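You operate a simulated robot arm through the tools that you are given. There is no shell and no other tool. Be economical: measure what you need, move in short steps, check, and stop when the job is done.

You run a simulated robot arm. Do the job below in one go: nothing can be reset, and whatever is moved stays where it is left.

Task
Grease the bare patch of the slide bed, cap the tin and run the carriage over it.
Fine: the whole patch, with the green dauber, which ends in its pot; the carriage ends under the gauge. A coat counts when it lies all over at full strength: go over it till it gets no stronger.

The check looks at the end state, three seconds after you hand in, the way a careful person would. Anything else that was tipped, shoved, dropped, spilled or broken makes it a failure. Lids that push on must go on centred and level and be pressed home; caps that screw on are set level and turned clockwise until they are tight.

Robot
A 7-joint arm with a two-finger parallel gripper, fixed in place. Base frame: the origin is at the foot of the arm, x ahead of it, y to its left, z up; the work surface is at about z = 50. Units: mm, degrees, N and s.
With the tool pointing down near the work surface it reaches from about 220 to 600 mm from the base axis. Its first joint turns from -66.0 to 66.0 degrees. Payload 2.6 kg.
The tool frame sits at the grasp point between the pads (the TCP): z along the fingers, y along the line on which they close. The tips reach 30 mm beyond it. Largest opening 94 mm; finger width 28, thickness 10; the body of the gripper, 50 by 96 mm, starts 55 mm behind the TCP.
Orientation is that of the tool frame in the base frame, as [roll, pitch, yaw] about the fixed x, y, z axes, in that order (R = Rz(yaw) Ry(pitch) Rx(roll)). With the fingers straight down and closing along the base's y, the tool's x points along the base's -x, its y along +y and its z along -z.

Tools
- The arm moves only by the tool send_rows. Its arguments are lists of equal length, an entry for each row: "gripper": the finger opening in mm, from 0 to 94; "linear": the shift along the base's x, y, z in units of 40 mm (1.0 is 40 mm), a list of three; "angular": the turn, a rotation vector about the base's x, y, z in units of 5 degrees (1.0 is 5 degrees), a list of three. In form: {"gripper": [gripper, ...], "linear": [[x, y, z], ...], "angular": [[ax, ay, az], ...]}. A call has 1 to 20 rows; each row shifts and turns the commanded pose from where the row before left it. A call with a number of a shift or a turn outside -1 to 1 is refused whole. Each row takes 0.2 s and may step no farther than 50 mm and 8.6 degrees from the row before; otherwise, or with a gripper value out of range, the whole call is refused. Where a pose cannot be reached the arm comes as near as it can. A force on the tool above 40 N (or 10 N above the force at the start of the call, whichever is more), or a blocked arm, ends the call early, and 0.2 s more pass. The fingers move at their own pace (about 72 mm/s each) and stop on an object; they squeeze with about 42 N. The grip force told is the motor's: it shows also when the fingers shut on nothing. Time passes only in rows, and 0.2 s behind the last, so rows that do not move let the fingers close. The reply holds the time, the measured pose of the TCP, the force on the tool along the base axes, the opening and the grip force, in the units named above and with some noise, with the torque about the TCP (base axes, N m) and any sound that the robot's microphone picked up.
- Cameras (640 x 400 px; columns grow to the right, rows downward): "scene" is fixed at [-5.4, 432.1, 528.2]; the picture's right is [-0.97, -0.23, 0.00], its down [-0.20, 0.83, -0.53] and it looks along [0.12, -0.51, -0.85] (base axes); focal length 214 px, centre (320, 200). "wrist" rides on the gripper at [76, 14, -102] in the tool frame; the picture's right is [-0.18, 0.98, 0.00], its down [-0.75, -0.14, -0.64] and it looks along [-0.63, -0.12, 0.77] (tool axes); focal length 243 px, centre (320, 200). There is no depth. A picture from a camera that has moved, and an enlarged one, comes with that camera's place and axes in the base frame and with its lens.
- grab_frame(camera): a new picture of that camera. The clock stands still meanwhile.
- enlarge(camera, box): a new picture of the part [left, top, right, bottom] of that camera's present view, enlarged. The clock stands still meanwhile.
- sign_off(): hands the job in; it is judged then, once.

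Work in short steps. Places have to be worked out from the pictures, the camera data and where the tool is seen: move nearer, look again, correct. Check each grasp and each placing, and mend what went wrong. You have 120 turns and 64 pictures in all, those below and enlarged ones among them. Open the gripper and draw the arm clear of the work before you hand the job in, unless the task says otherwise.

The tools are called after "Request:" as a command line: name --argument value ..., lists and objects as JSON in quotes. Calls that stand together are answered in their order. send_rows: Moves the arm, as the interface text tells. Its arguments: {"type":"object","properties":{"gripper":{"type":"array"},"linear":{"type":"array"},"angular":{"type":"array"}},"required":["gripper","linear","angular"]} The other tools are called the same way: grab_frame (camera) takes a picture; enlarge (camera, box) takes an enlarged picture of a part of a camera's view; sign_off () hands the job in.

At the start:

```text
time: 0.0
eef_pos: [358.9, 49.5, 422.8]
orientation: [180.0, 0.0, 180.0]
contact_force: [0.2, 0.3, 0.3]
wrist_torque: [0.0, 0.0, 0.0]
opening: 93.8
grip_force: 0.1
```

scene: 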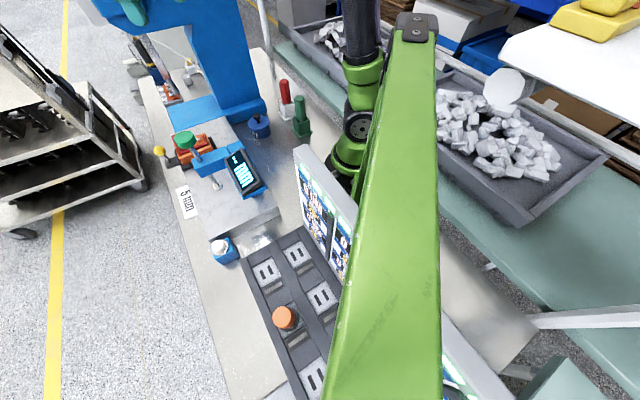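
wrist: 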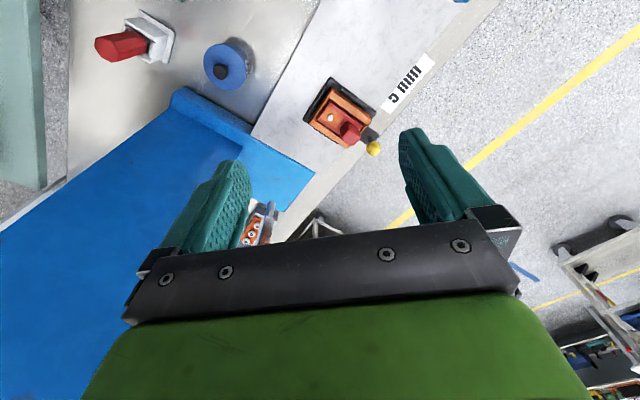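

The scene shows a machine bed with a carriage, two daubers (red, green) and some tins. I enlarge to see detail.

Request:
enlarge --camera "scene" --box '[140, 60, 340, 185]'

Request:
enlarge --camera "scene" --box '[140, 160, 340, 285]'

Request:
enlarge --camera "wrist" --box '[60, 0, 460, 250]'

```text
3.20 times, centred on (240, 122) of scene
camera zoom: at [-5.4, 432.1, 528.2], right [-0.97, -0.23, 0.0], down [-0.2, 0.83, -0.53], along [0.12, -0.51, -0.85], focal length 686 px, centre (576, 448)
```

zoom: 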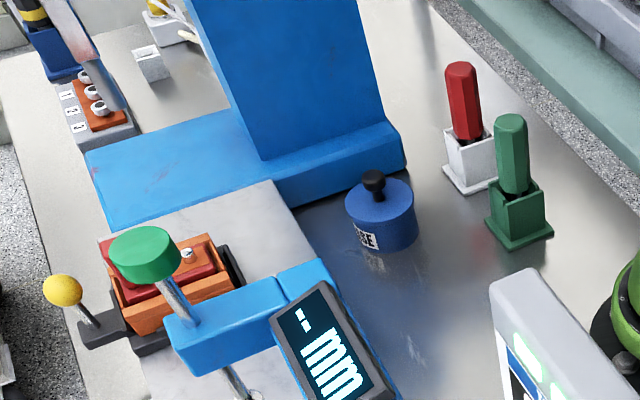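

```text
3.20 times, centred on (240, 222) of scene
camera zoom: at [-5.4, 432.1, 528.2], right [-0.97, -0.23, 0.0], down [-0.2, 0.83, -0.53], along [0.12, -0.51, -0.85], focal length 686 px, centre (576, 128)
```

zoom: 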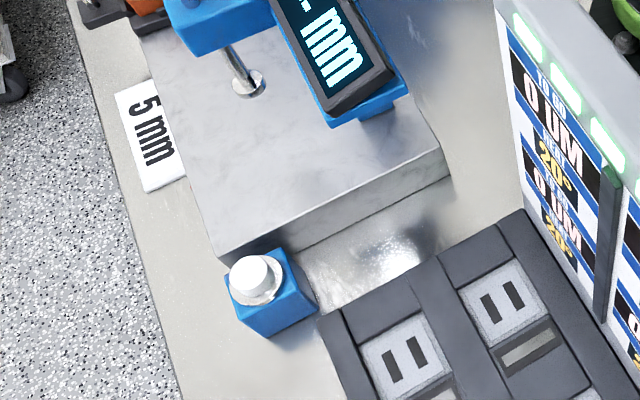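

```text
1.60 times, centred on (260, 125) of wrist
camera zoom: at [281.1, 63.6, 525.5], right [0.18, 0.98, 0.0], down [0.75, -0.14, 0.64], along [0.63, -0.12, -0.77], focal length 388 px, centre (416, 320)
```

zoom: 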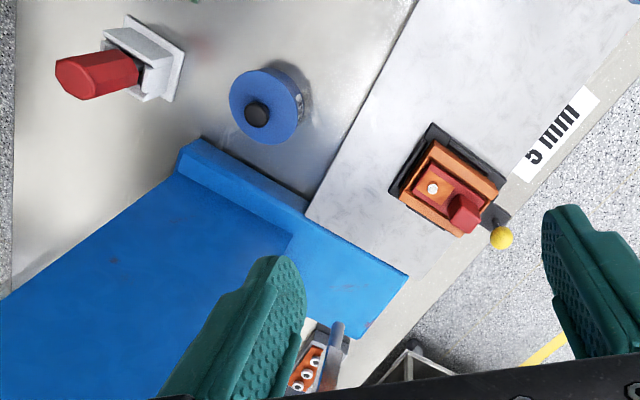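

The wrist view sees the tin, pots and carriage. I move the arm back and to the right to view the whole bench with the wrist camera.

Request:
send_rows --gripper '[94, 94, 94]' --linear '[[-0.9, 0, 0], [-0.9, 0, 0], [-0.6, 0, 0]]' --angular '[[0, 0, 0], [0, 0, 0], [0, 0, 0]]'

Request:
grab_frame --camera "wrist"

Request:
grab_frame --camera "scene"

```text
time: 0.8
eef_pos: [261.4, 47.8, 422.9]
orientation: [179.9, 0.0, -180.0]
contact_force: [-0.3, 0.1, -0.1]
wrist_torque: [0.01, -0.02, 0.0]
opening: 93.9
grip_force: 0.1
```

```text
58 pictures are left
camera wrist: at [185.8, 63.0, 525.8], right [0.18, 0.98, 0.0], down [0.75, -0.14, 0.64], along [0.63, -0.12, -0.77], focal length 243 px, centre (320, 200)
```

wrist: 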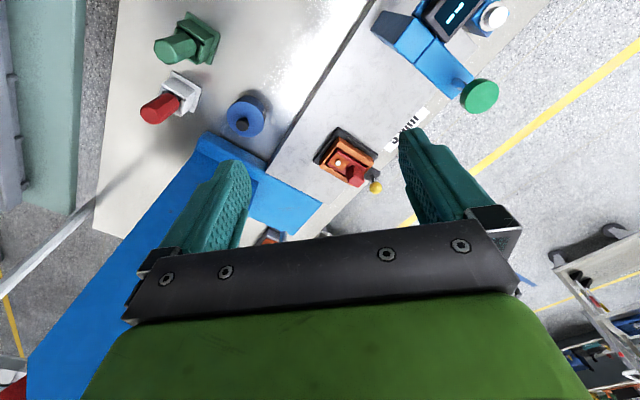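

```text
57 pictures are left
```

scene: 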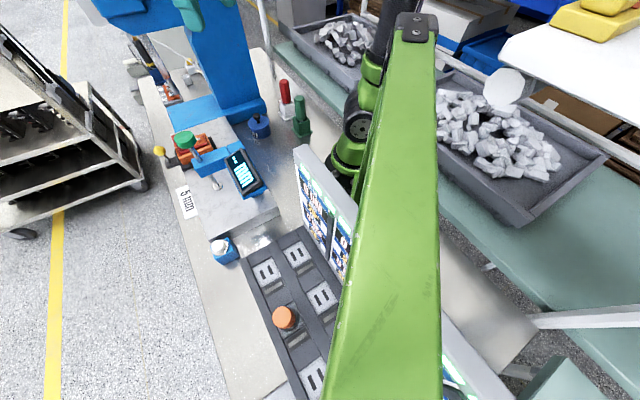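

Triangulation suggests the bench surface near the tin is lower than 50. I enlarge the wrist view for details of the bed, tin and gauge.

Request:
enlarge --camera "wrist" --box '[130, 0, 330, 125]'

Request:
enlarge --camera "wrist" --box '[310, 80, 420, 200]'

```text
3.20 times, centred on (230, 62) of wrist
camera zoom: at [185.8, 63.0, 525.8], right [0.18, 0.98, 0.0], down [0.75, -0.14, 0.64], along [0.63, -0.12, -0.77], focal length 776 px, centre (608, 640)
```

zoom: 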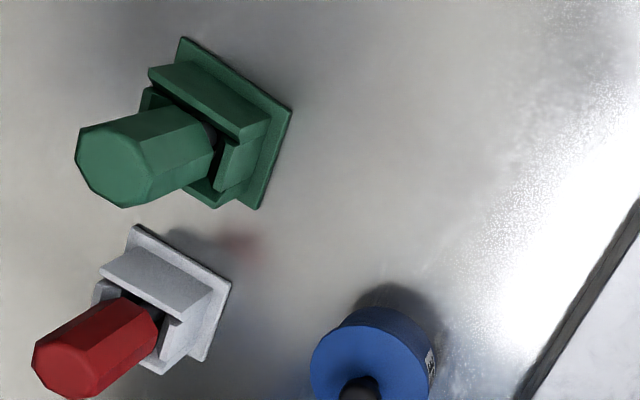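

```text
3.33 times, centred on (365, 140) of wrist
camera zoom: at [185.8, 63.0, 525.8], right [0.18, 0.98, 0.0], down [0.75, -0.14, 0.64], along [0.63, -0.12, -0.77], focal length 809 px, centre (170, 400)
```

zoom: 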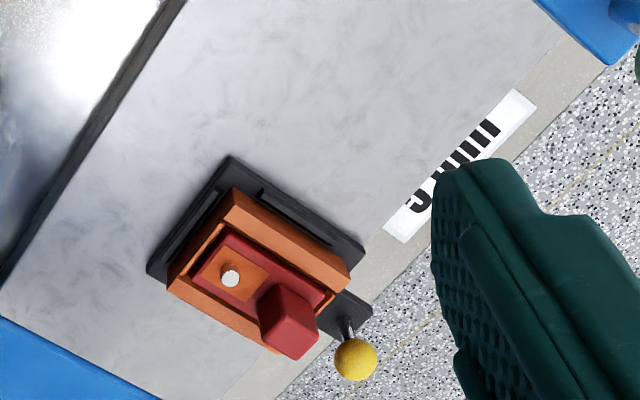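

The bed runs diagonally from about (463,-111) to (161,188). I move left to look over the bed's gauge side for the bare patch.

Request:
send_rows --gripper '[94, 94, 94, 94]' --linear '[[-0.3, 0.9, 0], [-0.3, 0.9, 0], [-0.3, 0.9, 0], [0, 0, 0]]' --angular '[[0, 0, 0], [0, 0, 0], [0, 0, 0], [0, 0, 0]]'

Request:
grab_frame --camera "wrist"

```text
time: 1.8
eef_pos: [225.3, 157.1, 424.2]
orientation: [-179.9, 0.0, -179.9]
contact_force: [0.1, -0.7, -0.3]
wrist_torque: [-0.01, 0.0, 0.02]
opening: 94.0
grip_force: 0.1
```

```text
54 pictures are left
camera wrist: at [148.8, 170.1, 527.4], right [0.18, 0.98, 0.0], down [0.75, -0.14, 0.64], along [0.63, -0.12, -0.77], focal length 243 px, centre (320, 200)
```

wrist: 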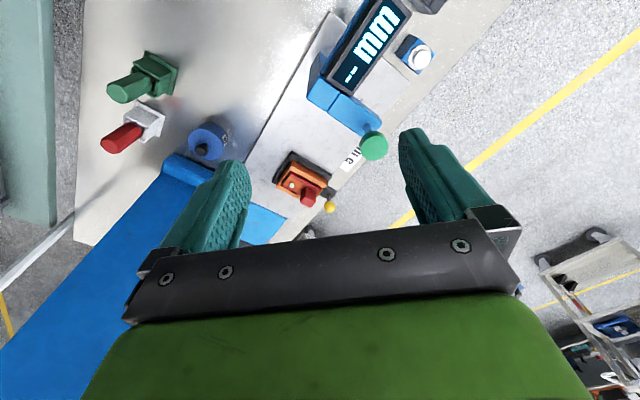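

The gauge with display spans the bed. I enlarge on the bed.

Request:
enlarge --camera "wrist" --box '[240, 0, 440, 220]'

Request:
enlarge --camera "wrist" --box '[90, 40, 260, 180]'

```text
1.82 times, centred on (340, 110) of wrist
camera zoom: at [148.8, 170.1, 527.4], right [0.18, 0.98, 0.0], down [0.75, -0.14, 0.64], along [0.63, -0.12, -0.77], focal length 441 px, centre (284, 364)
```

zoom: 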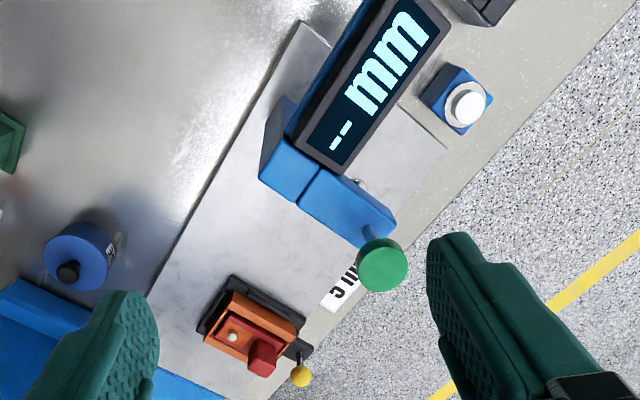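

```text
2.86 times, centred on (175, 110) of wrist
camera zoom: at [148.8, 170.1, 527.4], right [0.18, 0.98, 0.0], down [0.75, -0.14, 0.64], along [0.63, -0.12, -0.77], focal length 693 px, centre (734, 457)
```

zoom: 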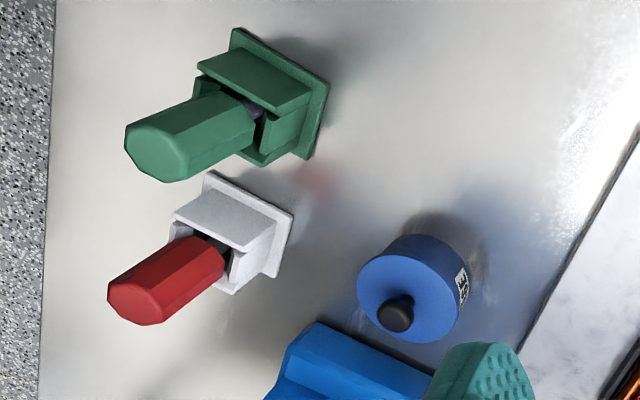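

Gauge is tall (mushroom near (297,204,258)), so I keep clear. I move to about (300,0,310), yawed +45°, to look across the bed between carriage and gauge.

Request:
send_rows --gripper '[94, 94, 94, 94, 94, 94, 94, 94, 94, 94]' --linear '[[0.2, -0.8, 0], [0.2, -0.8, 0], [0.2, -0.8, 0], [0.3, -0.8, 0], [0.3, -0.7, -0.2], [0.2, 0, -0.5], [0.2, 0, -0.5], [0.2, 0, -0.6], [0, 0, -0.6], [0, 0, -0.4]]' --angular '[[0, 0, 1], [0, 0, 1], [0, 0, 1], [0, 0, 1], [0, 0, 1], [0, 0, 1], [0, 0, 1], [0, 0, 1], [0, 0, 1], [0, 0, 0]]'

Request:
grab_frame --camera "wrist"

```text
time: 4.0
eef_pos: [299.8, 3.1, 310.9]
orientation: [180.0, 0.0, -134.9]
contact_force: [-0.1, 0.4, -0.4]
wrist_torque: [0.01, 0.0, 0.0]
opening: 93.9
grip_force: 0.1
```

```text
51 pictures are left
camera wrist: at [235.0, -41.0, 414.3], right [-0.57, 0.82, 0.0], down [0.63, 0.43, 0.64], along [0.53, 0.36, -0.77], focal length 243 px, centre (320, 200)
```

wrist: 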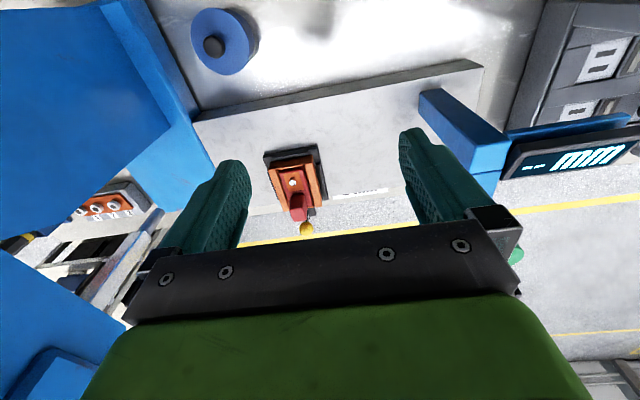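

Now a good side look; I enlarge the bed and the tin.

Request:
enlarge --camera "wrist" --box '[190, 50, 510, 250]'

Request:
enlarge --camera "wrist" --box '[160, 0, 320, 100]'

```text
2.00 times, centred on (350, 150) of wrist
camera zoom: at [235.0, -41.0, 414.3], right [-0.57, 0.82, 0.0], down [0.63, 0.43, 0.64], along [0.53, 0.36, -0.77], focal length 485 px, centre (260, 300)
```

zoom: 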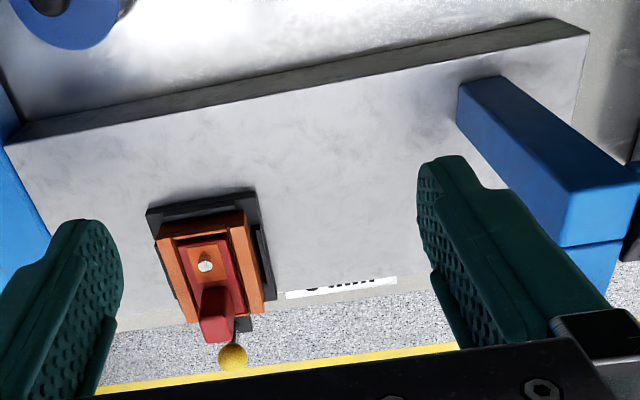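

```text
4.00 times, centred on (240, 50) of wrist
camera zoom: at [235.0, -41.0, 414.3], right [-0.57, 0.82, 0.0], down [0.63, 0.43, 0.64], along [0.53, 0.36, -0.77], focal length 970 px, centre (640, 800)
```

zoom: 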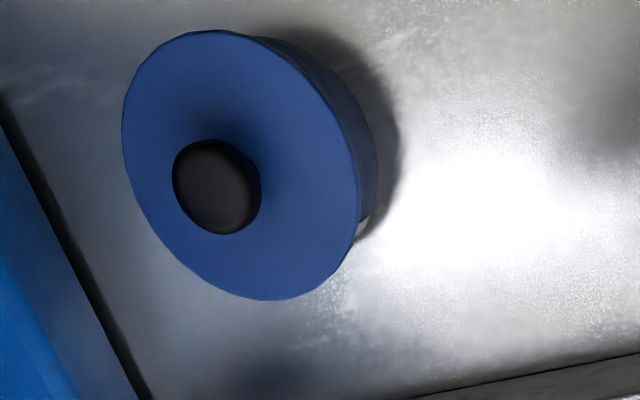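

No patch visible at this scale; I enlarge the free bed surface further, from both cameras.

Request:
enlarge --camera "wrist" --box '[290, 80, 450, 180]'

Request:
enlarge --camera "scene" --box '[160, 110, 288, 190]'

Request:
enlarge --camera "scene" --box '[180, 180, 308, 260]'

```text
4.00 times, centred on (370, 130) of wrist
camera zoom: at [235.0, -41.0, 414.3], right [-0.57, 0.82, 0.0], down [0.63, 0.43, 0.64], along [0.53, 0.36, -0.77], focal length 970 px, centre (120, 480)
```

zoom: 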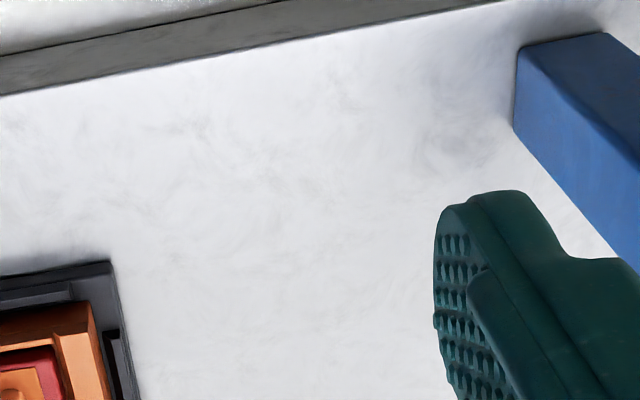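

```text
5.00 times, centred on (224, 150) of scene
camera zoom: at [-5.4, 432.1, 528.2], right [-0.97, -0.23, 0.0], down [-0.2, 0.83, -0.53], along [0.12, -0.51, -0.85], focal length 1072 px, centre (800, 450)
```

zoom: 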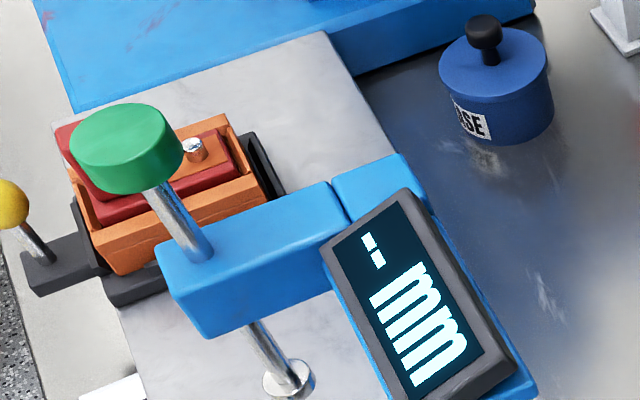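

```text
5.00 times, centred on (244, 220) of scene
camera zoom: at [-5.4, 432.1, 528.2], right [-0.97, -0.23, 0.0], down [-0.2, 0.83, -0.53], along [0.12, -0.51, -0.85], focal length 1072 px, centre (700, 100)
```

zoom: 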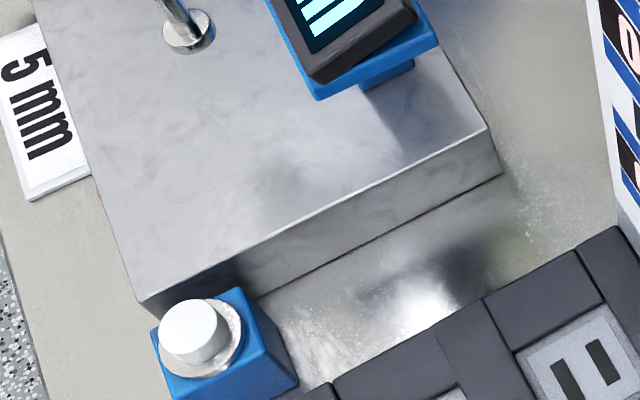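

Nothing stands out as a patch yet. I go lower (z≈200) over the near bed edge for a closer look.

Request:
send_rows --gripper '[94, 94, 94, 94]' --linear '[[0.2, 0.2, -0.7], [0.2, 0.2, -0.7], [0.2, 0.2, -0.7], [0.1, 0.1, -0.6]]' --angular '[[0, 0, 0], [0, 0, 0], [0, 0, 0], [0, 0, 0]]'

Request:
grab_frame --camera "wrist"

Request:
grab_frame --camera "scene"

```text
time: 5.0
eef_pos: [327.8, 29.6, 202.3]
orientation: [179.9, 0.0, -135.0]
contact_force: [0.5, 0.3, -0.2]
wrist_torque: [0.01, -0.02, -0.02]
opening: 93.9
grip_force: 0.1
```

```text
45 pictures are left
camera wrist: at [262.9, -14.6, 305.8], right [-0.56, 0.83, 0.0], down [0.63, 0.43, 0.64], along [0.53, 0.36, -0.77], focal length 243 px, centre (320, 200)
```

wrist: 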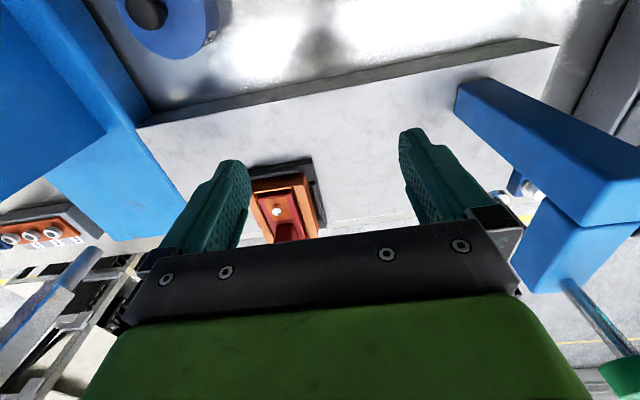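

```text
44 pictures are left
```

scene: 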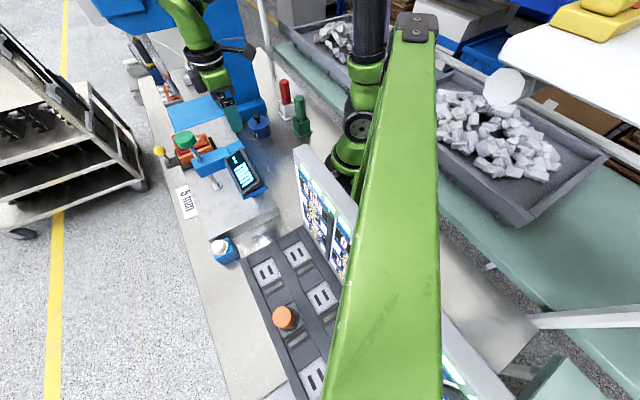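

Calibration of the scene camera checks out with the fingers. I enlarge the bed in the closer wrist view.

Request:
enlarge --camera "wrist" --box '[250, 60, 450, 185]'

Request:
enlarge --camera "wrist" --box '[440, 30, 600, 230]'

```text
3.20 times, centred on (350, 122) of wrist
camera zoom: at [262.9, -14.6, 305.8], right [-0.56, 0.83, 0.0], down [0.63, 0.43, 0.64], along [0.53, 0.36, -0.77], focal length 776 px, centre (224, 448)
```

zoom: 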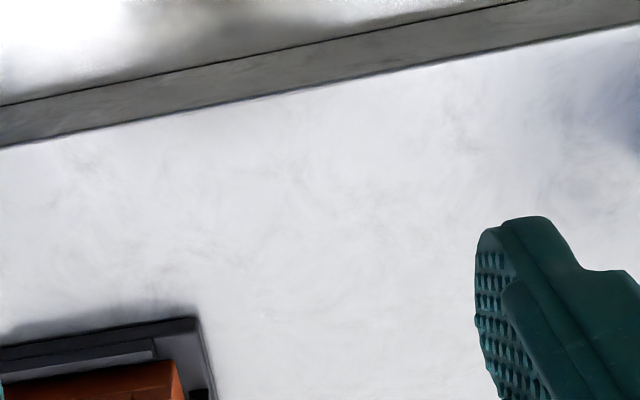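

```text
2.00 times, centred on (520, 130) of wrist
camera zoom: at [262.9, -14.6, 305.8], right [-0.56, 0.83, 0.0], down [0.63, 0.43, 0.64], along [0.53, 0.36, -0.77], focal length 485 px, centre (-80, 340)
```

zoom: 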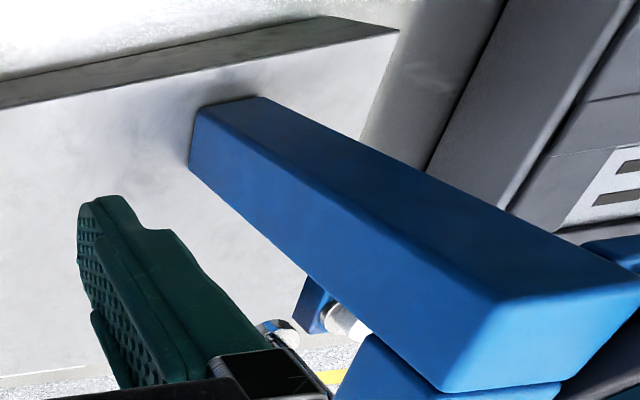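

Look closer at the carriage and the slab around it.

Request:
enlarge --camera "scene" --box '[150, 120, 230, 170]'

Request:
enlarge --camera "wrist" --box '[130, 100, 330, 245]'

```text
8.00 times, centred on (190, 145) of scene
camera zoom: at [-5.4, 432.1, 528.2], right [-0.97, -0.23, 0.0], down [-0.2, 0.83, -0.53], along [0.12, -0.51, -0.85], focal length 1716 px, centre (1360, 640)
```

zoom: 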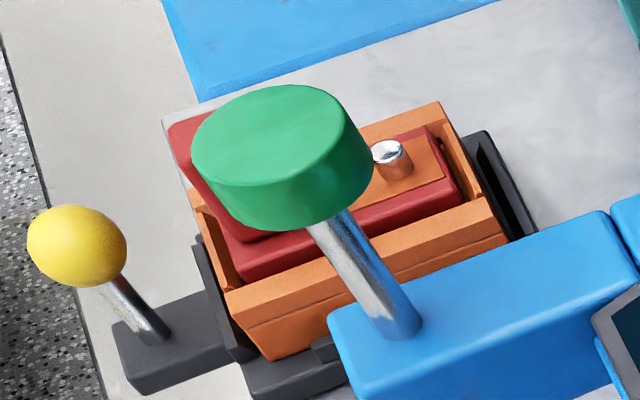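

```text
2.76 times, centred on (230, 172) of wrist
camera zoom: at [262.9, -14.6, 305.8], right [-0.56, 0.83, 0.0], down [0.63, 0.43, 0.64], along [0.53, 0.36, -0.77], focal length 669 px, centre (568, 276)
```

zoom: 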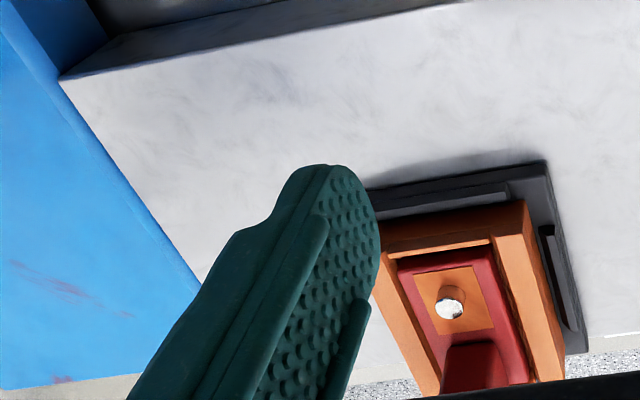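

I enlarge the slab beyond the gauge and the slab at the press end from the scene camera.

Request:
enlarge --camera "scene" --box '[196, 186, 284, 241]'

Request:
enlarge --camera "scene" --box '[190, 105, 270, 155]'

```text
7.27 times, centred on (240, 214) of scene
camera zoom: at [-5.4, 432.1, 528.2], right [-0.97, -0.23, 0.0], down [-0.2, 0.83, -0.53], along [0.12, -0.51, -0.85], focal length 1560 px, centre (902, 102)
```

zoom: 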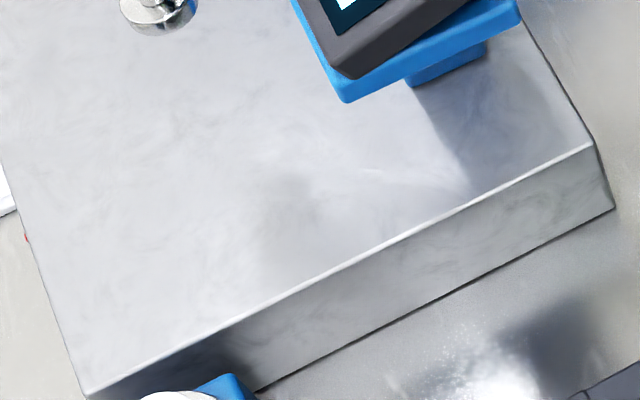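

```text
8.00 times, centred on (230, 130) of scene
camera zoom: at [-5.4, 432.1, 528.2], right [-0.97, -0.23, 0.0], down [-0.2, 0.83, -0.53], along [0.12, -0.51, -0.85], focal length 1716 px, centre (1040, 760)
```

zoom: 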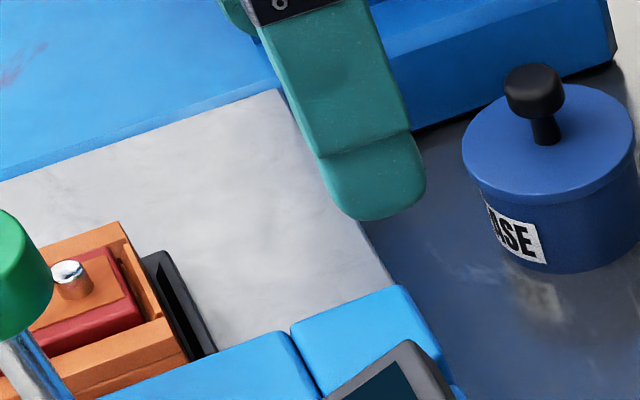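

I close the fingers and go lower between carriage and gauge to view the bed surface up close.

Request:
send_rows --gripper '[40, 20, 20, 20]' --linear '[[0.2, 0.4, 0], [0.3, 0.5, -0.3], [0.2, 0.4, -0.3], [0, 0, -0.3]]' --angular '[[0, 0, 0], [0, 0, 0], [0, 0, 0], [0, 0, 0]]'

Request:
grab_frame --camera "wrist"

Request:
enlarge --camera "scene" --box '[140, 80, 300, 180]'

```text
time: 6.0
eef_pos: [356.8, 80.2, 165.5]
orientation: [-179.9, 0.2, -135.0]
contact_force: [0.8, -1.6, -0.9]
wrist_torque: [-0.02, -0.01, -0.01]
opening: 19.9
grip_force: 0.0
```

```text
37 pictures are left
camera wrist: at [292.0, 37.6, 268.0], right [-0.56, 0.83, 0.0], down [0.63, 0.43, 0.64], along [0.53, 0.36, -0.77], focal length 243 px, centre (320, 200)
```

wrist: 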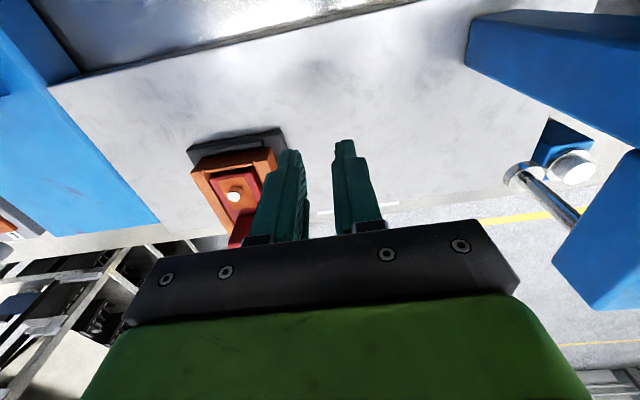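

```text
4.00 times, centred on (220, 130) of scene
camera zoom: at [-5.4, 432.1, 528.2], right [-0.97, -0.23, 0.0], down [-0.2, 0.83, -0.53], along [0.12, -0.51, -0.85], focal length 858 px, centre (720, 480)
```

zoom: 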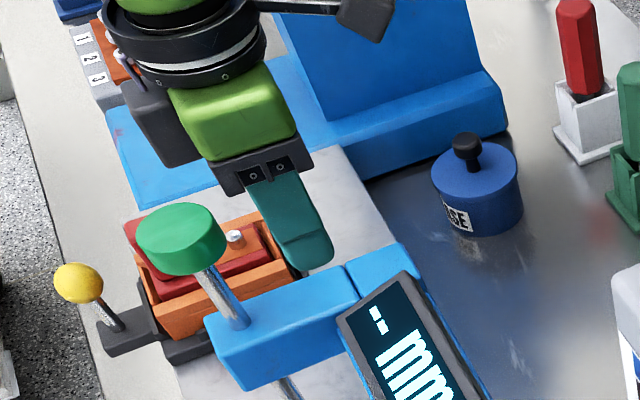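

Enlarging the bed in this closer view.

Request:
enlarge --camera "wrist" --box '[280, 20, 520, 170]'

```text
2.67 times, centred on (400, 95) of wrist
camera zoom: at [292.0, 37.6, 268.0], right [-0.56, 0.83, 0.0], down [0.63, 0.43, 0.64], along [0.53, 0.36, -0.77], focal length 647 px, centre (107, 480)
```

zoom: 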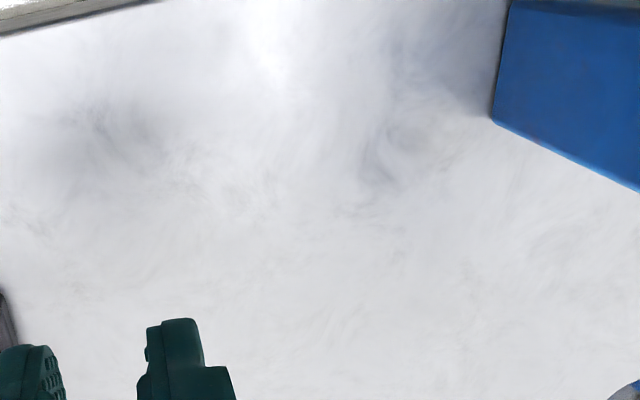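

The slab shows no patch, so the slide bed may be elsewhere. I raise and turn the camera toward the right-hand side of the bench.

Request:
send_rows --gripper '[20, 20, 20, 20, 20, 20, 20, 20, 20, 20, 20, 20, 20, 20, 20, 20, 20, 20, 20, 20]' --linear '[[0, 0, 0.9], [0, 0, 0.9], [0, 0, 0.9], [0, 0, 0.9], [-0.2, -0.3, 0.9], [-0.2, -0.3, 0.9], [-0.2, -0.4, 0], [-0.2, -0.4, 0], [-0.2, -0.4, 0], [-0.2, -0.4, 0], [-0.2, -0.4, 0], [-0.2, -0.4, 0], [-0.2, -0.4, 0], [-0.2, -0.4, 0], [-0.2, -0.4, 0], [-0.2, -0.4, 0], [0, 0, 0], [0, 0, 0], [0, 0, 0], [0, 0, 0]]' --angular '[[0, 0, -1], [0, 0, -1], [0, 0, -1], [0, 0, -1], [0, 0, -1], [0, 0, -1], [0, 0, -1], [0, 0, -1], [0, 0, -1], [0, 0, -1], [0, 0, -1], [0, 0, -1], [0, 0, -1], [0, 0, -1], [0, 0, -1], [0, 0, -1], [0, 0, -1], [0, 0, -1], [0, 0, -1], [0, 0, -1]]'

Request:
grab_frame --camera "wrist"

```text
time: 10.2
eef_pos: [257.7, -102.2, 382.5]
orientation: [179.9, 0.1, 124.9]
contact_force: [0.4, 0.1, 0.1]
wrist_torque: [-0.04, -0.04, 0.0]
opening: 20.2
grip_force: 0.0
```

```text
34 pictures are left
camera wrist: at [224.7, -32.3, 486.1], right [0.91, 0.41, 0.0], down [0.32, -0.7, 0.64], along [0.26, -0.58, -0.77], focal length 243 px, centre (320, 200)
```

wrist: 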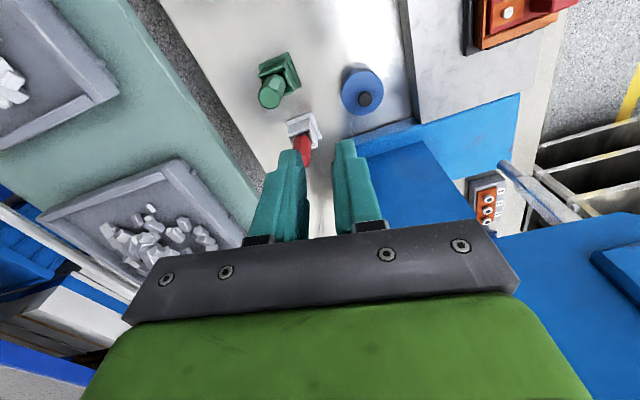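

The right side shows only pots and tin, so the marble slab with the orange carriage must be the bed. I go for a straight-down view over the carriage by tilting the tool.

Request:
send_rows --gripper '[20, 20, 20, 20, 20, 20, 20, 20, 20, 20, 20, 20, 20, 20, 20, 20, 20, 20, 20]' --linear '[[0, 0.5, 0], [0, 0.5, 0], [0, 0.5, 0], [0.2, 0.5, 0], [0.3, 0.5, 0], [0.4, 0.5, 0], [0.4, 0.5, 0], [0.5, 0.5, 0], [0.5, 0.5, 0], [0.5, 0.3, 0], [0.5, 0, 0], [0.4, 0, 0], [0.4, 0, 0], [0.4, 0, 0], [0, 0, -0.2], [0, 0, -0.4], [0, 0, -0.4], [0, 0, -0.4], [0, 0, -0.4]]' --angular '[[0, 0, 1], [0, 0, 1], [0, 0, 1], [0, 0, 1], [0, 0, 1], [0, 0, 1], [0, 0, 1], [0, 0, 1], [0, 0, 1], [0, 0, 1], [0, 0, 1], [0, 1, 0], [0, 1, 0], [0, 1, 0], [0, 1, 0], [0, 1, 0], [0, 1, 0], [0, 1, 0], [0, 0.8, 0]]'

Request:
grab_frame --camera "wrist"

```text
time: 14.2
eef_pos: [400.1, 83.1, 378.1]
orientation: [179.2, -16.6, -180.0]
contact_force: [1.7, -0.1, -1.0]
wrist_torque: [0.0, -0.01, 0.01]
opening: 19.9
grip_force: 0.1
out of reach, approached as far as the arm can: row 14, 15, 16, 17, 18, 19
```

```text
33 pictures are left
camera wrist: at [356.9, 95.4, 498.3], right [0.18, 0.98, -0.04], down [0.91, -0.15, 0.4], along [0.38, -0.11, -0.92], focal length 243 px, centre (320, 200)
```

wrist: 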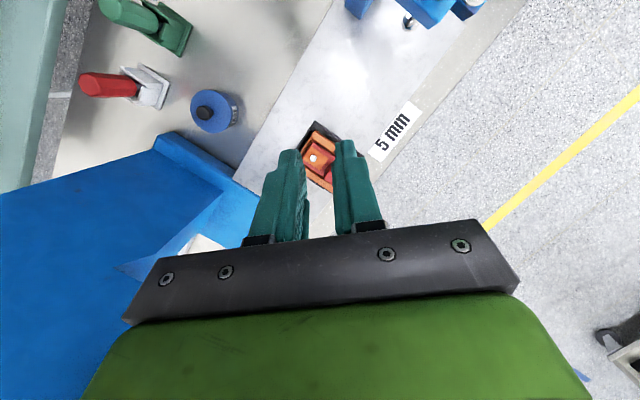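

A more vertical view; I enlarge the slab.

Request:
enlarge --camera "wrist" --box '[220, 0, 460, 200]'

```text
2.00 times, centred on (340, 100) of wrist
camera zoom: at [356.9, 95.4, 498.3], right [0.18, 0.98, -0.04], down [0.91, -0.15, 0.4], along [0.38, -0.11, -0.92], focal length 485 px, centre (280, 400)
```

zoom: 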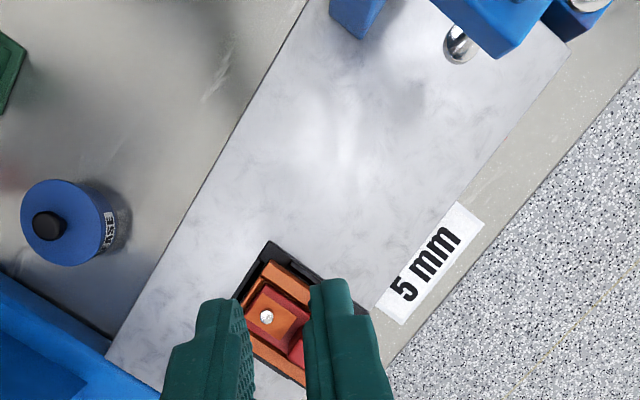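

I take a high-magnification look at the free stretch of slab from here.

Request:
enlarge --camera "wrist" --box '[290, 20, 410, 150]'

Request:
enlarge --camera "wrist" --box '[180, 80, 250, 135]'

```text
3.08 times, centred on (350, 85) of wrist
camera zoom: at [356.9, 95.4, 498.3], right [0.18, 0.98, -0.04], down [0.91, -0.15, 0.4], along [0.38, -0.11, -0.92], focal length 746 px, centre (228, 554)
```

zoom: 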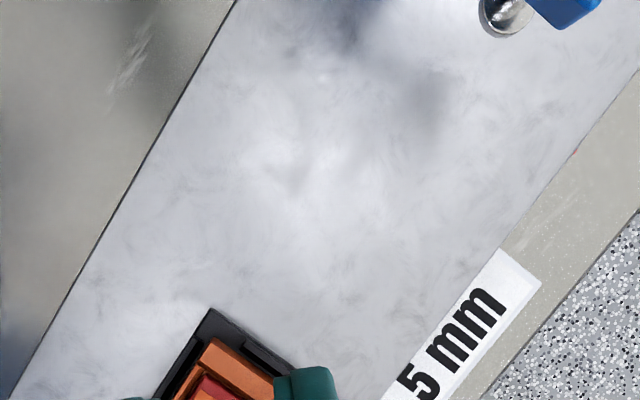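

```text
7.27 times, centred on (215, 108) of wrist
camera zoom: at [356.9, 95.4, 498.3], right [0.18, 0.98, -0.04], down [0.91, -0.15, 0.4], along [0.38, -0.11, -0.92], focal length 1764 px, centre (1084, 873)
```

zoom: 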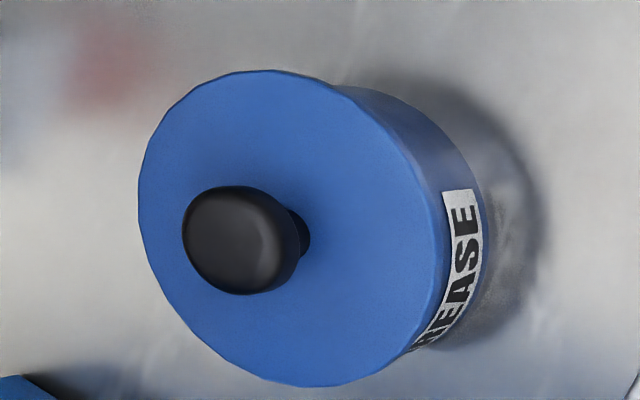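

GREASE tin: knob top ≈(343,-122,64), lid top ≈40, bench ≈-8, slab top ≈40, and a red index mark at (347,264). Carriage pin top (447,48,92), which must go ~228 mm along (-.7,.7) to the gauge. I level the tool and go above the tin.

Request:
send_rows --gripper '[40, 60, 60, 60, 60, 60, 60, 60]' --linear '[[-0.7, -0.5, 0], [-0.7, -0.8, 0], [-0.3, -0.8, 0], [0, -0.8, 0], [0, -0.8, 0], [0, -0.8, 0], [0, 0, 0], [0, 0, 0]]' --angular '[[0, -1, 0], [0, -1, 0], [0, -1, 0], [0, -1, 0], [0, -1, 0], [0, -1, 0], [0, -1, 0], [0, -0.8, 0]]'

```text
time: 16.0
eef_pos: [333.5, -96.0, 378.8]
orientation: [179.3, 20.1, -180.0]
contact_force: [0.2, 0.0, 0.0]
wrist_torque: [0.03, 0.02, 0.01]
opening: 59.8
grip_force: 0.0
```

The tool over-rotated to +20° pitch; I rotate back to straight down and centre over the tin at (343,-122).

Request:
send_rows --gripper '[60, 60, 60, 60, 60, 60]' --linear '[[0.1, -0.2, -0.5], [0.1, -0.2, -0.8], [0, -0.2, -0.8], [0, 0, -0.8], [0, 0, -0.8], [0, 0, 0]]' --angular '[[0, 1, 0], [0, 1, 0], [0, 1, 0], [0, 1, 0], [0, 0, 0], [0, 0, 0]]'

Request:
grab_frame --camera "wrist"

```text
time: 17.4
eef_pos: [339.8, -119.1, 230.4]
orientation: [179.3, 0.2, -179.9]
contact_force: [0.2, 0.5, -0.5]
wrist_torque: [-0.02, -0.03, 0.02]
opening: 59.7
grip_force: 0.0
```

```text
29 pictures are left
camera wrist: at [262.6, -106.0, 333.1], right [0.18, 0.98, 0.01], down [0.75, -0.15, 0.64], along [0.63, -0.11, -0.77], focal length 243 px, centre (320, 200)
```

wrist: 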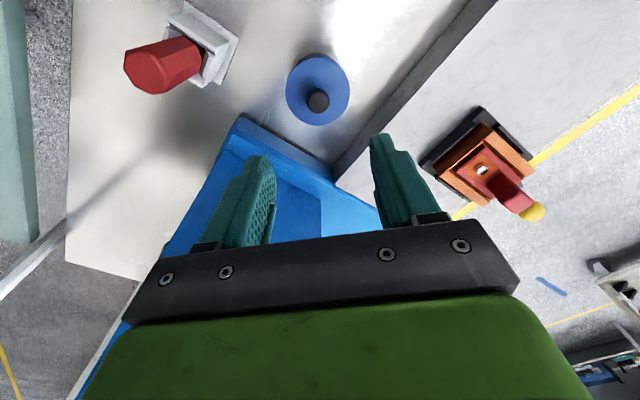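

Knob confirmed at (345,-122). I descend around it, tips stopping about 8 mm above the lid.

Request:
send_rows --gripper '[60, 60, 60, 60, 60, 60]' --linear '[[0.12, -0.07, -0.9], [0, 0, -0.9], [0, 0, -0.8], [0, 0, -0.7], [0, 0, -0.35], [0, 0, 0]]' --angular '[[0.14, 0, 0], [0, 0, 0], [0, 0, 0], [0, 0, 0], [0, 0, 0], [0, 0, 0]]'

Request:
enlarge --camera "scene" --box '[210, 80, 310, 142]'

```text
time: 18.8
eef_pos: [346.8, -122.5, 85.7]
orientation: [178.7, 0.1, 179.9]
contact_force: [-0.1, 0.7, 0.3]
wrist_torque: [0.03, 0.03, 0.0]
opening: 60.1
grip_force: 0.0
```

```text
6.40 times, centred on (260, 111) of scene
camera zoom: at [-5.4, 432.1, 528.2], right [-0.97, -0.23, 0.0], down [-0.2, 0.83, -0.53], along [0.12, -0.51, -0.85], focal length 1373 px, centre (704, 770)
```

zoom: 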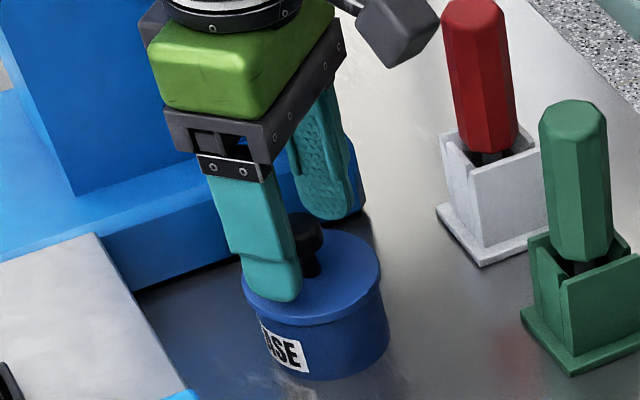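

Fingers straddle the knob. I correct the roll, drop 8 mm, close and wait.

Request:
send_rows --gripper '[60, 60, 20, 10, 10, 10, 10]' --linear '[[-0.04, 0, -0.1], [0, 0, -0.1], [0, 0, 0], [0, 0, 0], [0, 0, 0], [0, 0, 0], [0, 0, 0]]' --angular '[[-0.28, 0, 0], [0, 0, 0], [0, 0, 0], [0, 0, 0], [0, 0, 0], [0, 0, 0], [0, 0, 0]]'

```text
time: 20.4
eef_pos: [346.4, -123.3, 76.8]
orientation: [179.9, 0.1, -180.0]
contact_force: [0.6, 0.6, -1.1]
wrist_torque: [0.04, 0.0, -0.03]
opening: 22.0
grip_force: 41.6
heard: snap
```

Gripped (22 mm), with a "snap" heard. I lift slowly and check.

Request:
send_rows --gripper '[10, 10, 10, 10, 10]' --linear '[[0, 0, 0.1], [0, 0, 0.15], [0, 0, 0.3], [0, 0, 0.5], [0, 0, 0.6]]' --angular '[[0, 0, 0], [0, 0, 0], [0, 0, 0], [0, 0, 0], [0, 0, 0]]'

Request:
enlarge --camera "scene" --box '[210, 80, 310, 142]'

```text
time: 21.6
eef_pos: [343.4, -122.3, 143.4]
orientation: [-180.0, 0.1, -179.9]
contact_force: [0.6, 1.0, 0.9]
wrist_torque: [-0.05, -0.03, -0.02]
opening: 22.1
grip_force: 41.5
```

```text
6.40 times, centred on (260, 111) of scene
camera zoom: at [-5.4, 432.1, 528.2], right [-0.97, -0.23, 0.0], down [-0.2, 0.83, -0.53], along [0.12, -0.51, -0.85], focal length 1373 px, centre (704, 770)
```

zoom: 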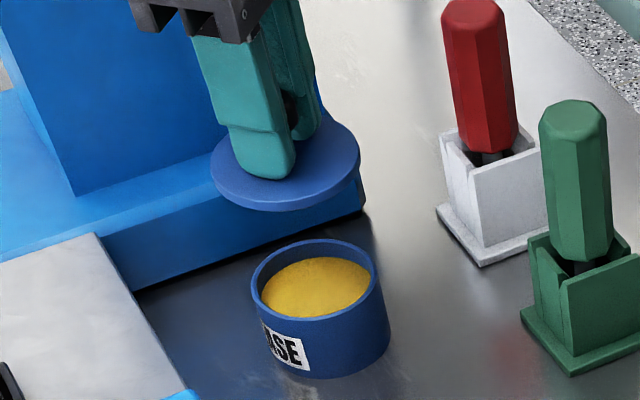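

Lid off; the tin holds yellow grease. I carry the lid to a free bench spot at about (262,-50) and lower in steps.

Request:
send_rows --gripper '[10, 10, 10, 10, 10, 10, 10]' --linear '[[-0.5, 0.5, 0], [-0.8, 0.7, 0], [-0.7, 0.6, 0], [0, 0, -0.8], [0, 0, -0.8], [0, 0, -0.4], [0, 0, 0]]' --angular '[[0, 0, 0], [0, 0, 0], [0, 0, 0], [0, 0, 0], [0, 0, 0], [0, 0, 0], [0, 0, 0]]'

Request:
enlarge --camera "scene" --box '[220, 90, 316, 150]'

```text
time: 23.2
eef_pos: [266.3, -52.1, 62.8]
orientation: [179.9, 0.2, -180.0]
contact_force: [-0.7, 0.8, -0.7]
wrist_torque: [0.0, 0.02, 0.01]
opening: 21.7
grip_force: 41.8
```

```text
6.67 times, centred on (268, 120) of scene
camera zoom: at [-5.4, 432.1, 528.2], right [-0.97, -0.23, 0.0], down [-0.2, 0.83, -0.53], along [0.12, -0.51, -0.85], focal length 1430 px, centre (667, 733)
```

zoom: 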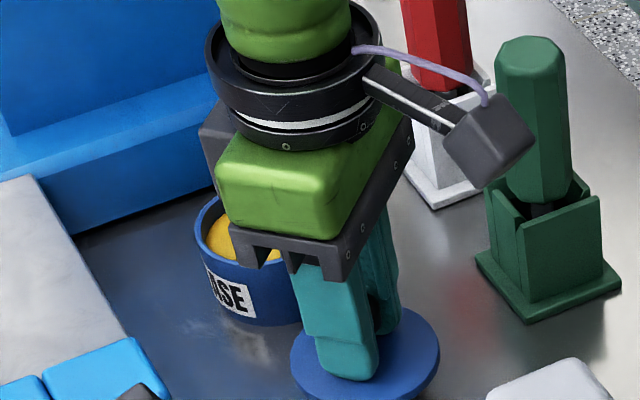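

Lid is still some 25 mm above the bench; I lower in small steps watching force.

Request:
send_rows --gripper '[10, 10, 10, 10, 10, 10, 10, 10]' --linear '[[0, 0, -0.12], [0, 0, -0.12], [0, 0, -0.12], [0, 0, -0.1], [0, 0, -0.08], [0, 0, -0.06], [0, 0, -0.06], [0, 0, 0]]' --angular '[[0, 0, 0], [0, 0, 0], [0, 0, 0], [0, 0, 0], [0, 0, 0], [0, 0, 0], [0, 0, 0], [0, 0, 0]]'

```text
time: 24.4
eef_pos: [265.3, -51.1, 41.7]
orientation: [180.0, 0.4, 180.0]
contact_force: [-3.2, 0.6, 10.0]
wrist_torque: [0.06, 0.09, 0.01]
opening: 21.8
grip_force: 41.5
stopped in row 6: the force on the tool passed its limit at 44 N (the readings are from after the stop); the commanded pose is now the measured one
```

The lid rests on the bench (contact at TCP z≈41). I open and go up.

Request:
send_rows --gripper '[30, 60, 60, 60, 60, 60, 60]' --linear '[[0, 0, 0.02], [0, 0, 0], [0, 0, 0.6], [0, 0, 0.9], [0, 0, 0.9], [0, 0, 0.9], [0, 0, 0.9]]' --angular '[[0, 0, 0], [0, 0, 0], [0, 0, 0], [0, 0, 0], [0, 0, 0], [0, 0, 0], [0, 0, 0]]'

Request:
grab_frame --camera "wrist"

```text
time: 26.0
eef_pos: [265.4, -51.8, 209.5]
orientation: [180.0, 0.2, -179.9]
contact_force: [0.5, 0.1, 0.8]
wrist_torque: [-0.02, 0.01, 0.0]
opening: 60.0
grip_force: 0.1
```

```text
25 pictures are left
camera wrist: at [189.1, -37.4, 311.8], right [0.18, 0.98, 0.0], down [0.75, -0.14, 0.64], along [0.63, -0.12, -0.76], focal length 243 px, centre (320, 200)
```

wrist: 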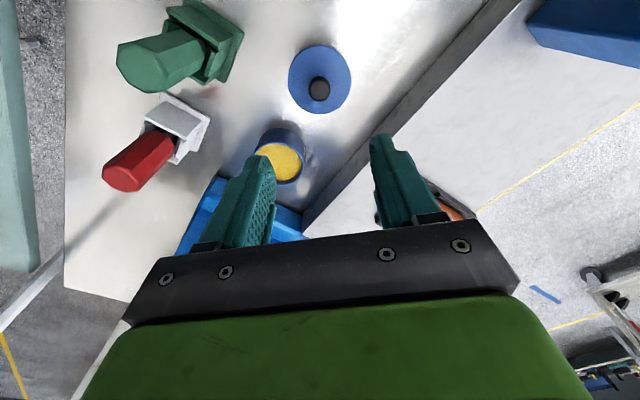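

Lid sits flat at about (265,-52). Green dauber handle is at about (203,-170), top z≈121; I move above it and look from the scene camera.

Request:
send_rows --gripper '[70, 70, 70, 70, 70, 70, 70]' --linear '[[-0.3, -0.8, 0], [-0.5, -0.8, 0], [-0.5, -0.8, 0], [-0.25, -0.55, 0], [0, 0, -0.6], [0, 0, -0.3], [0, 0, 0]]' --angular '[[0, 0, 0], [0, 0, 0], [0, 0, 0], [0, 0, 0], [0, 0, 0], [0, 0, 0], [0, 0, 0]]'

Request:
grab_frame --camera "wrist"

Request:
enlarge --camera "scene" --box '[240, 60, 336, 120]'

```text
time: 27.6
eef_pos: [202.8, -168.3, 173.8]
orientation: [-180.0, 0.1, 179.9]
contact_force: [0.2, 0.2, -0.1]
wrist_torque: [0.0, 0.02, 0.0]
opening: 70.1
grip_force: 0.1
```

```text
24 pictures are left
camera wrist: at [126.6, -155.4, 277.1], right [0.19, 0.98, 0.0], down [0.75, -0.14, 0.64], along [0.63, -0.12, -0.76], focal length 243 px, centre (320, 200)
```

wrist: 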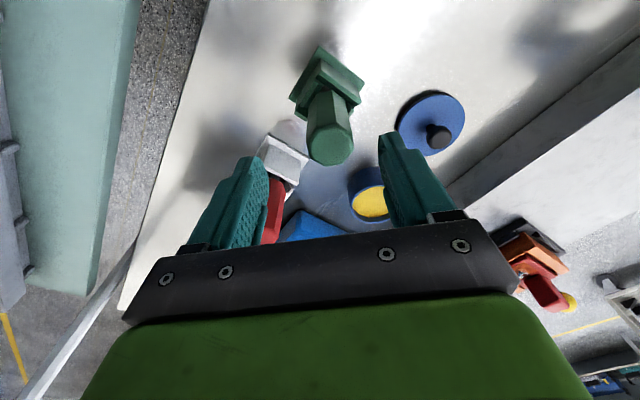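

```text
6.67 times, centred on (288, 90) of scene
camera zoom: at [-5.4, 432.1, 528.2], right [-0.97, -0.23, 0.0], down [-0.2, 0.83, -0.53], along [0.12, -0.51, -0.85], focal length 1430 px, centre (533, 933)
```

zoom: 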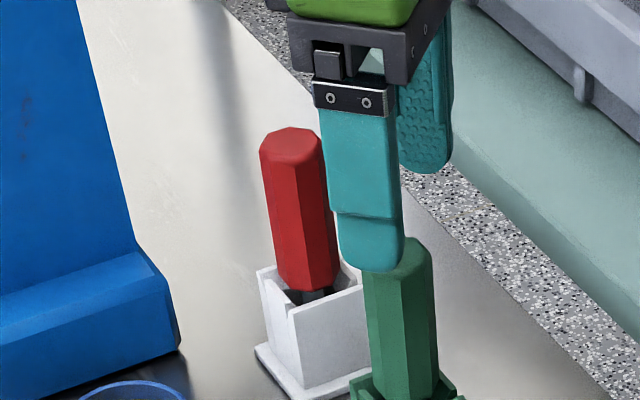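

Dauber top centre at about (207,-164). I centre and descend to TCP z≈92, then close.

Request:
send_rows --gripper '[70, 70, 70, 70, 40, 20, 15, 15, 15]' --linear '[[0.1, 0.1, -0.2], [0, 0, -0.6], [0, 0, -0.8], [0, 0, -0.4], [0, 0, 0], [0, 0, 0], [0, 0, 0], [0, 0, 0], [0, 0, 0]]' --angular '[[0, 0, 0], [0, 0, 0], [0, 0, 0], [0, 0, 0], [0, 0, 0], [0, 0, 0], [0, 0, 0], [0, 0, 0], [0, 0, 0]]'

```text
time: 29.6
eef_pos: [205.5, -164.8, 95.1]
orientation: [180.0, 0.2, 179.9]
contact_force: [1.2, 6.5, -2.4]
wrist_torque: [0.54, -0.11, 0.0]
opening: 31.2
grip_force: 42.4
```

Gripped at 31 mm with some side load (+y 6.5 N). I ease 1.5 mm along +y and lift slowly.

Request:
send_rows --gripper '[15, 15, 15, 15, 15, 15]' --linear '[[0, 0.04, 0], [0, 0, 0.1], [0, 0, 0.2], [0, 0, 0.5], [0, 0, 0.6], [0, 0, 0.7]]' --angular '[[0, 0, 0], [0, 0, 0], [0, 0, 0], [0, 0, 0], [0, 0, 0], [0, 0, 0]]'

Request:
enlarge --camera "scene" --box '[240, 70, 336, 130]'

```text
time: 31.0
eef_pos: [206.3, -161.6, 177.9]
orientation: [180.0, 0.2, -179.9]
contact_force: [-0.6, 0.4, -0.5]
wrist_torque: [0.01, 0.01, 0.03]
opening: 30.8
grip_force: 42.3
```

```text
6.67 times, centred on (288, 100) of scene
camera zoom: at [-5.4, 432.1, 528.2], right [-0.97, -0.23, 0.0], down [-0.2, 0.83, -0.53], along [0.12, -0.51, -0.85], focal length 1430 px, centre (533, 867)
```

zoom: 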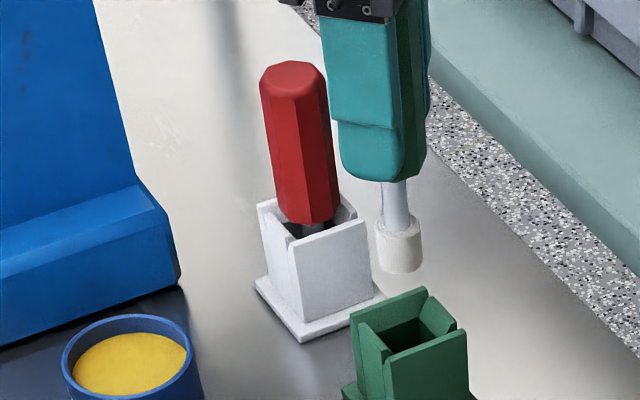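

Dauber with white felt tip held; its bottom is ≈96 mm below the TCP. I go above the tin and lower the felt inside.

Request:
send_rows --gripper '[15, 15, 15, 15, 15, 15, 15]' --linear '[[0.7, 0.2, 0.1], [0.9, 0.3, 0], [0.9, 0.3, 0], [0.9, 0.2, 0], [0.07, 0, 0], [0, 0, -0.5], [0, 0, -0.2]]' --angular '[[0, 0, 0], [0, 0, 0], [0, 0, 0], [0, 0, 0], [0, 0, 0], [0, 0, 0], [0, 0, 0]]'

Request:
enlarge --camera "scene" --box '[210, 80, 306, 140]'

```text
time: 32.6
eef_pos: [347.0, -123.8, 154.4]
orientation: [-180.0, 0.3, 179.9]
contact_force: [0.4, -0.8, -0.7]
wrist_torque: [0.0, -0.01, 0.01]
opening: 30.8
grip_force: 41.4
```

```text
6.67 times, centred on (258, 110) of scene
camera zoom: at [-5.4, 432.1, 528.2], right [-0.97, -0.23, 0.0], down [-0.2, 0.83, -0.53], along [0.12, -0.51, -0.85], focal length 1430 px, centre (733, 800)
```

zoom: 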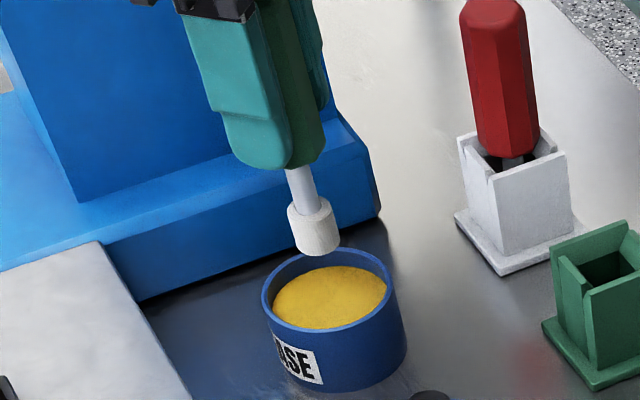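

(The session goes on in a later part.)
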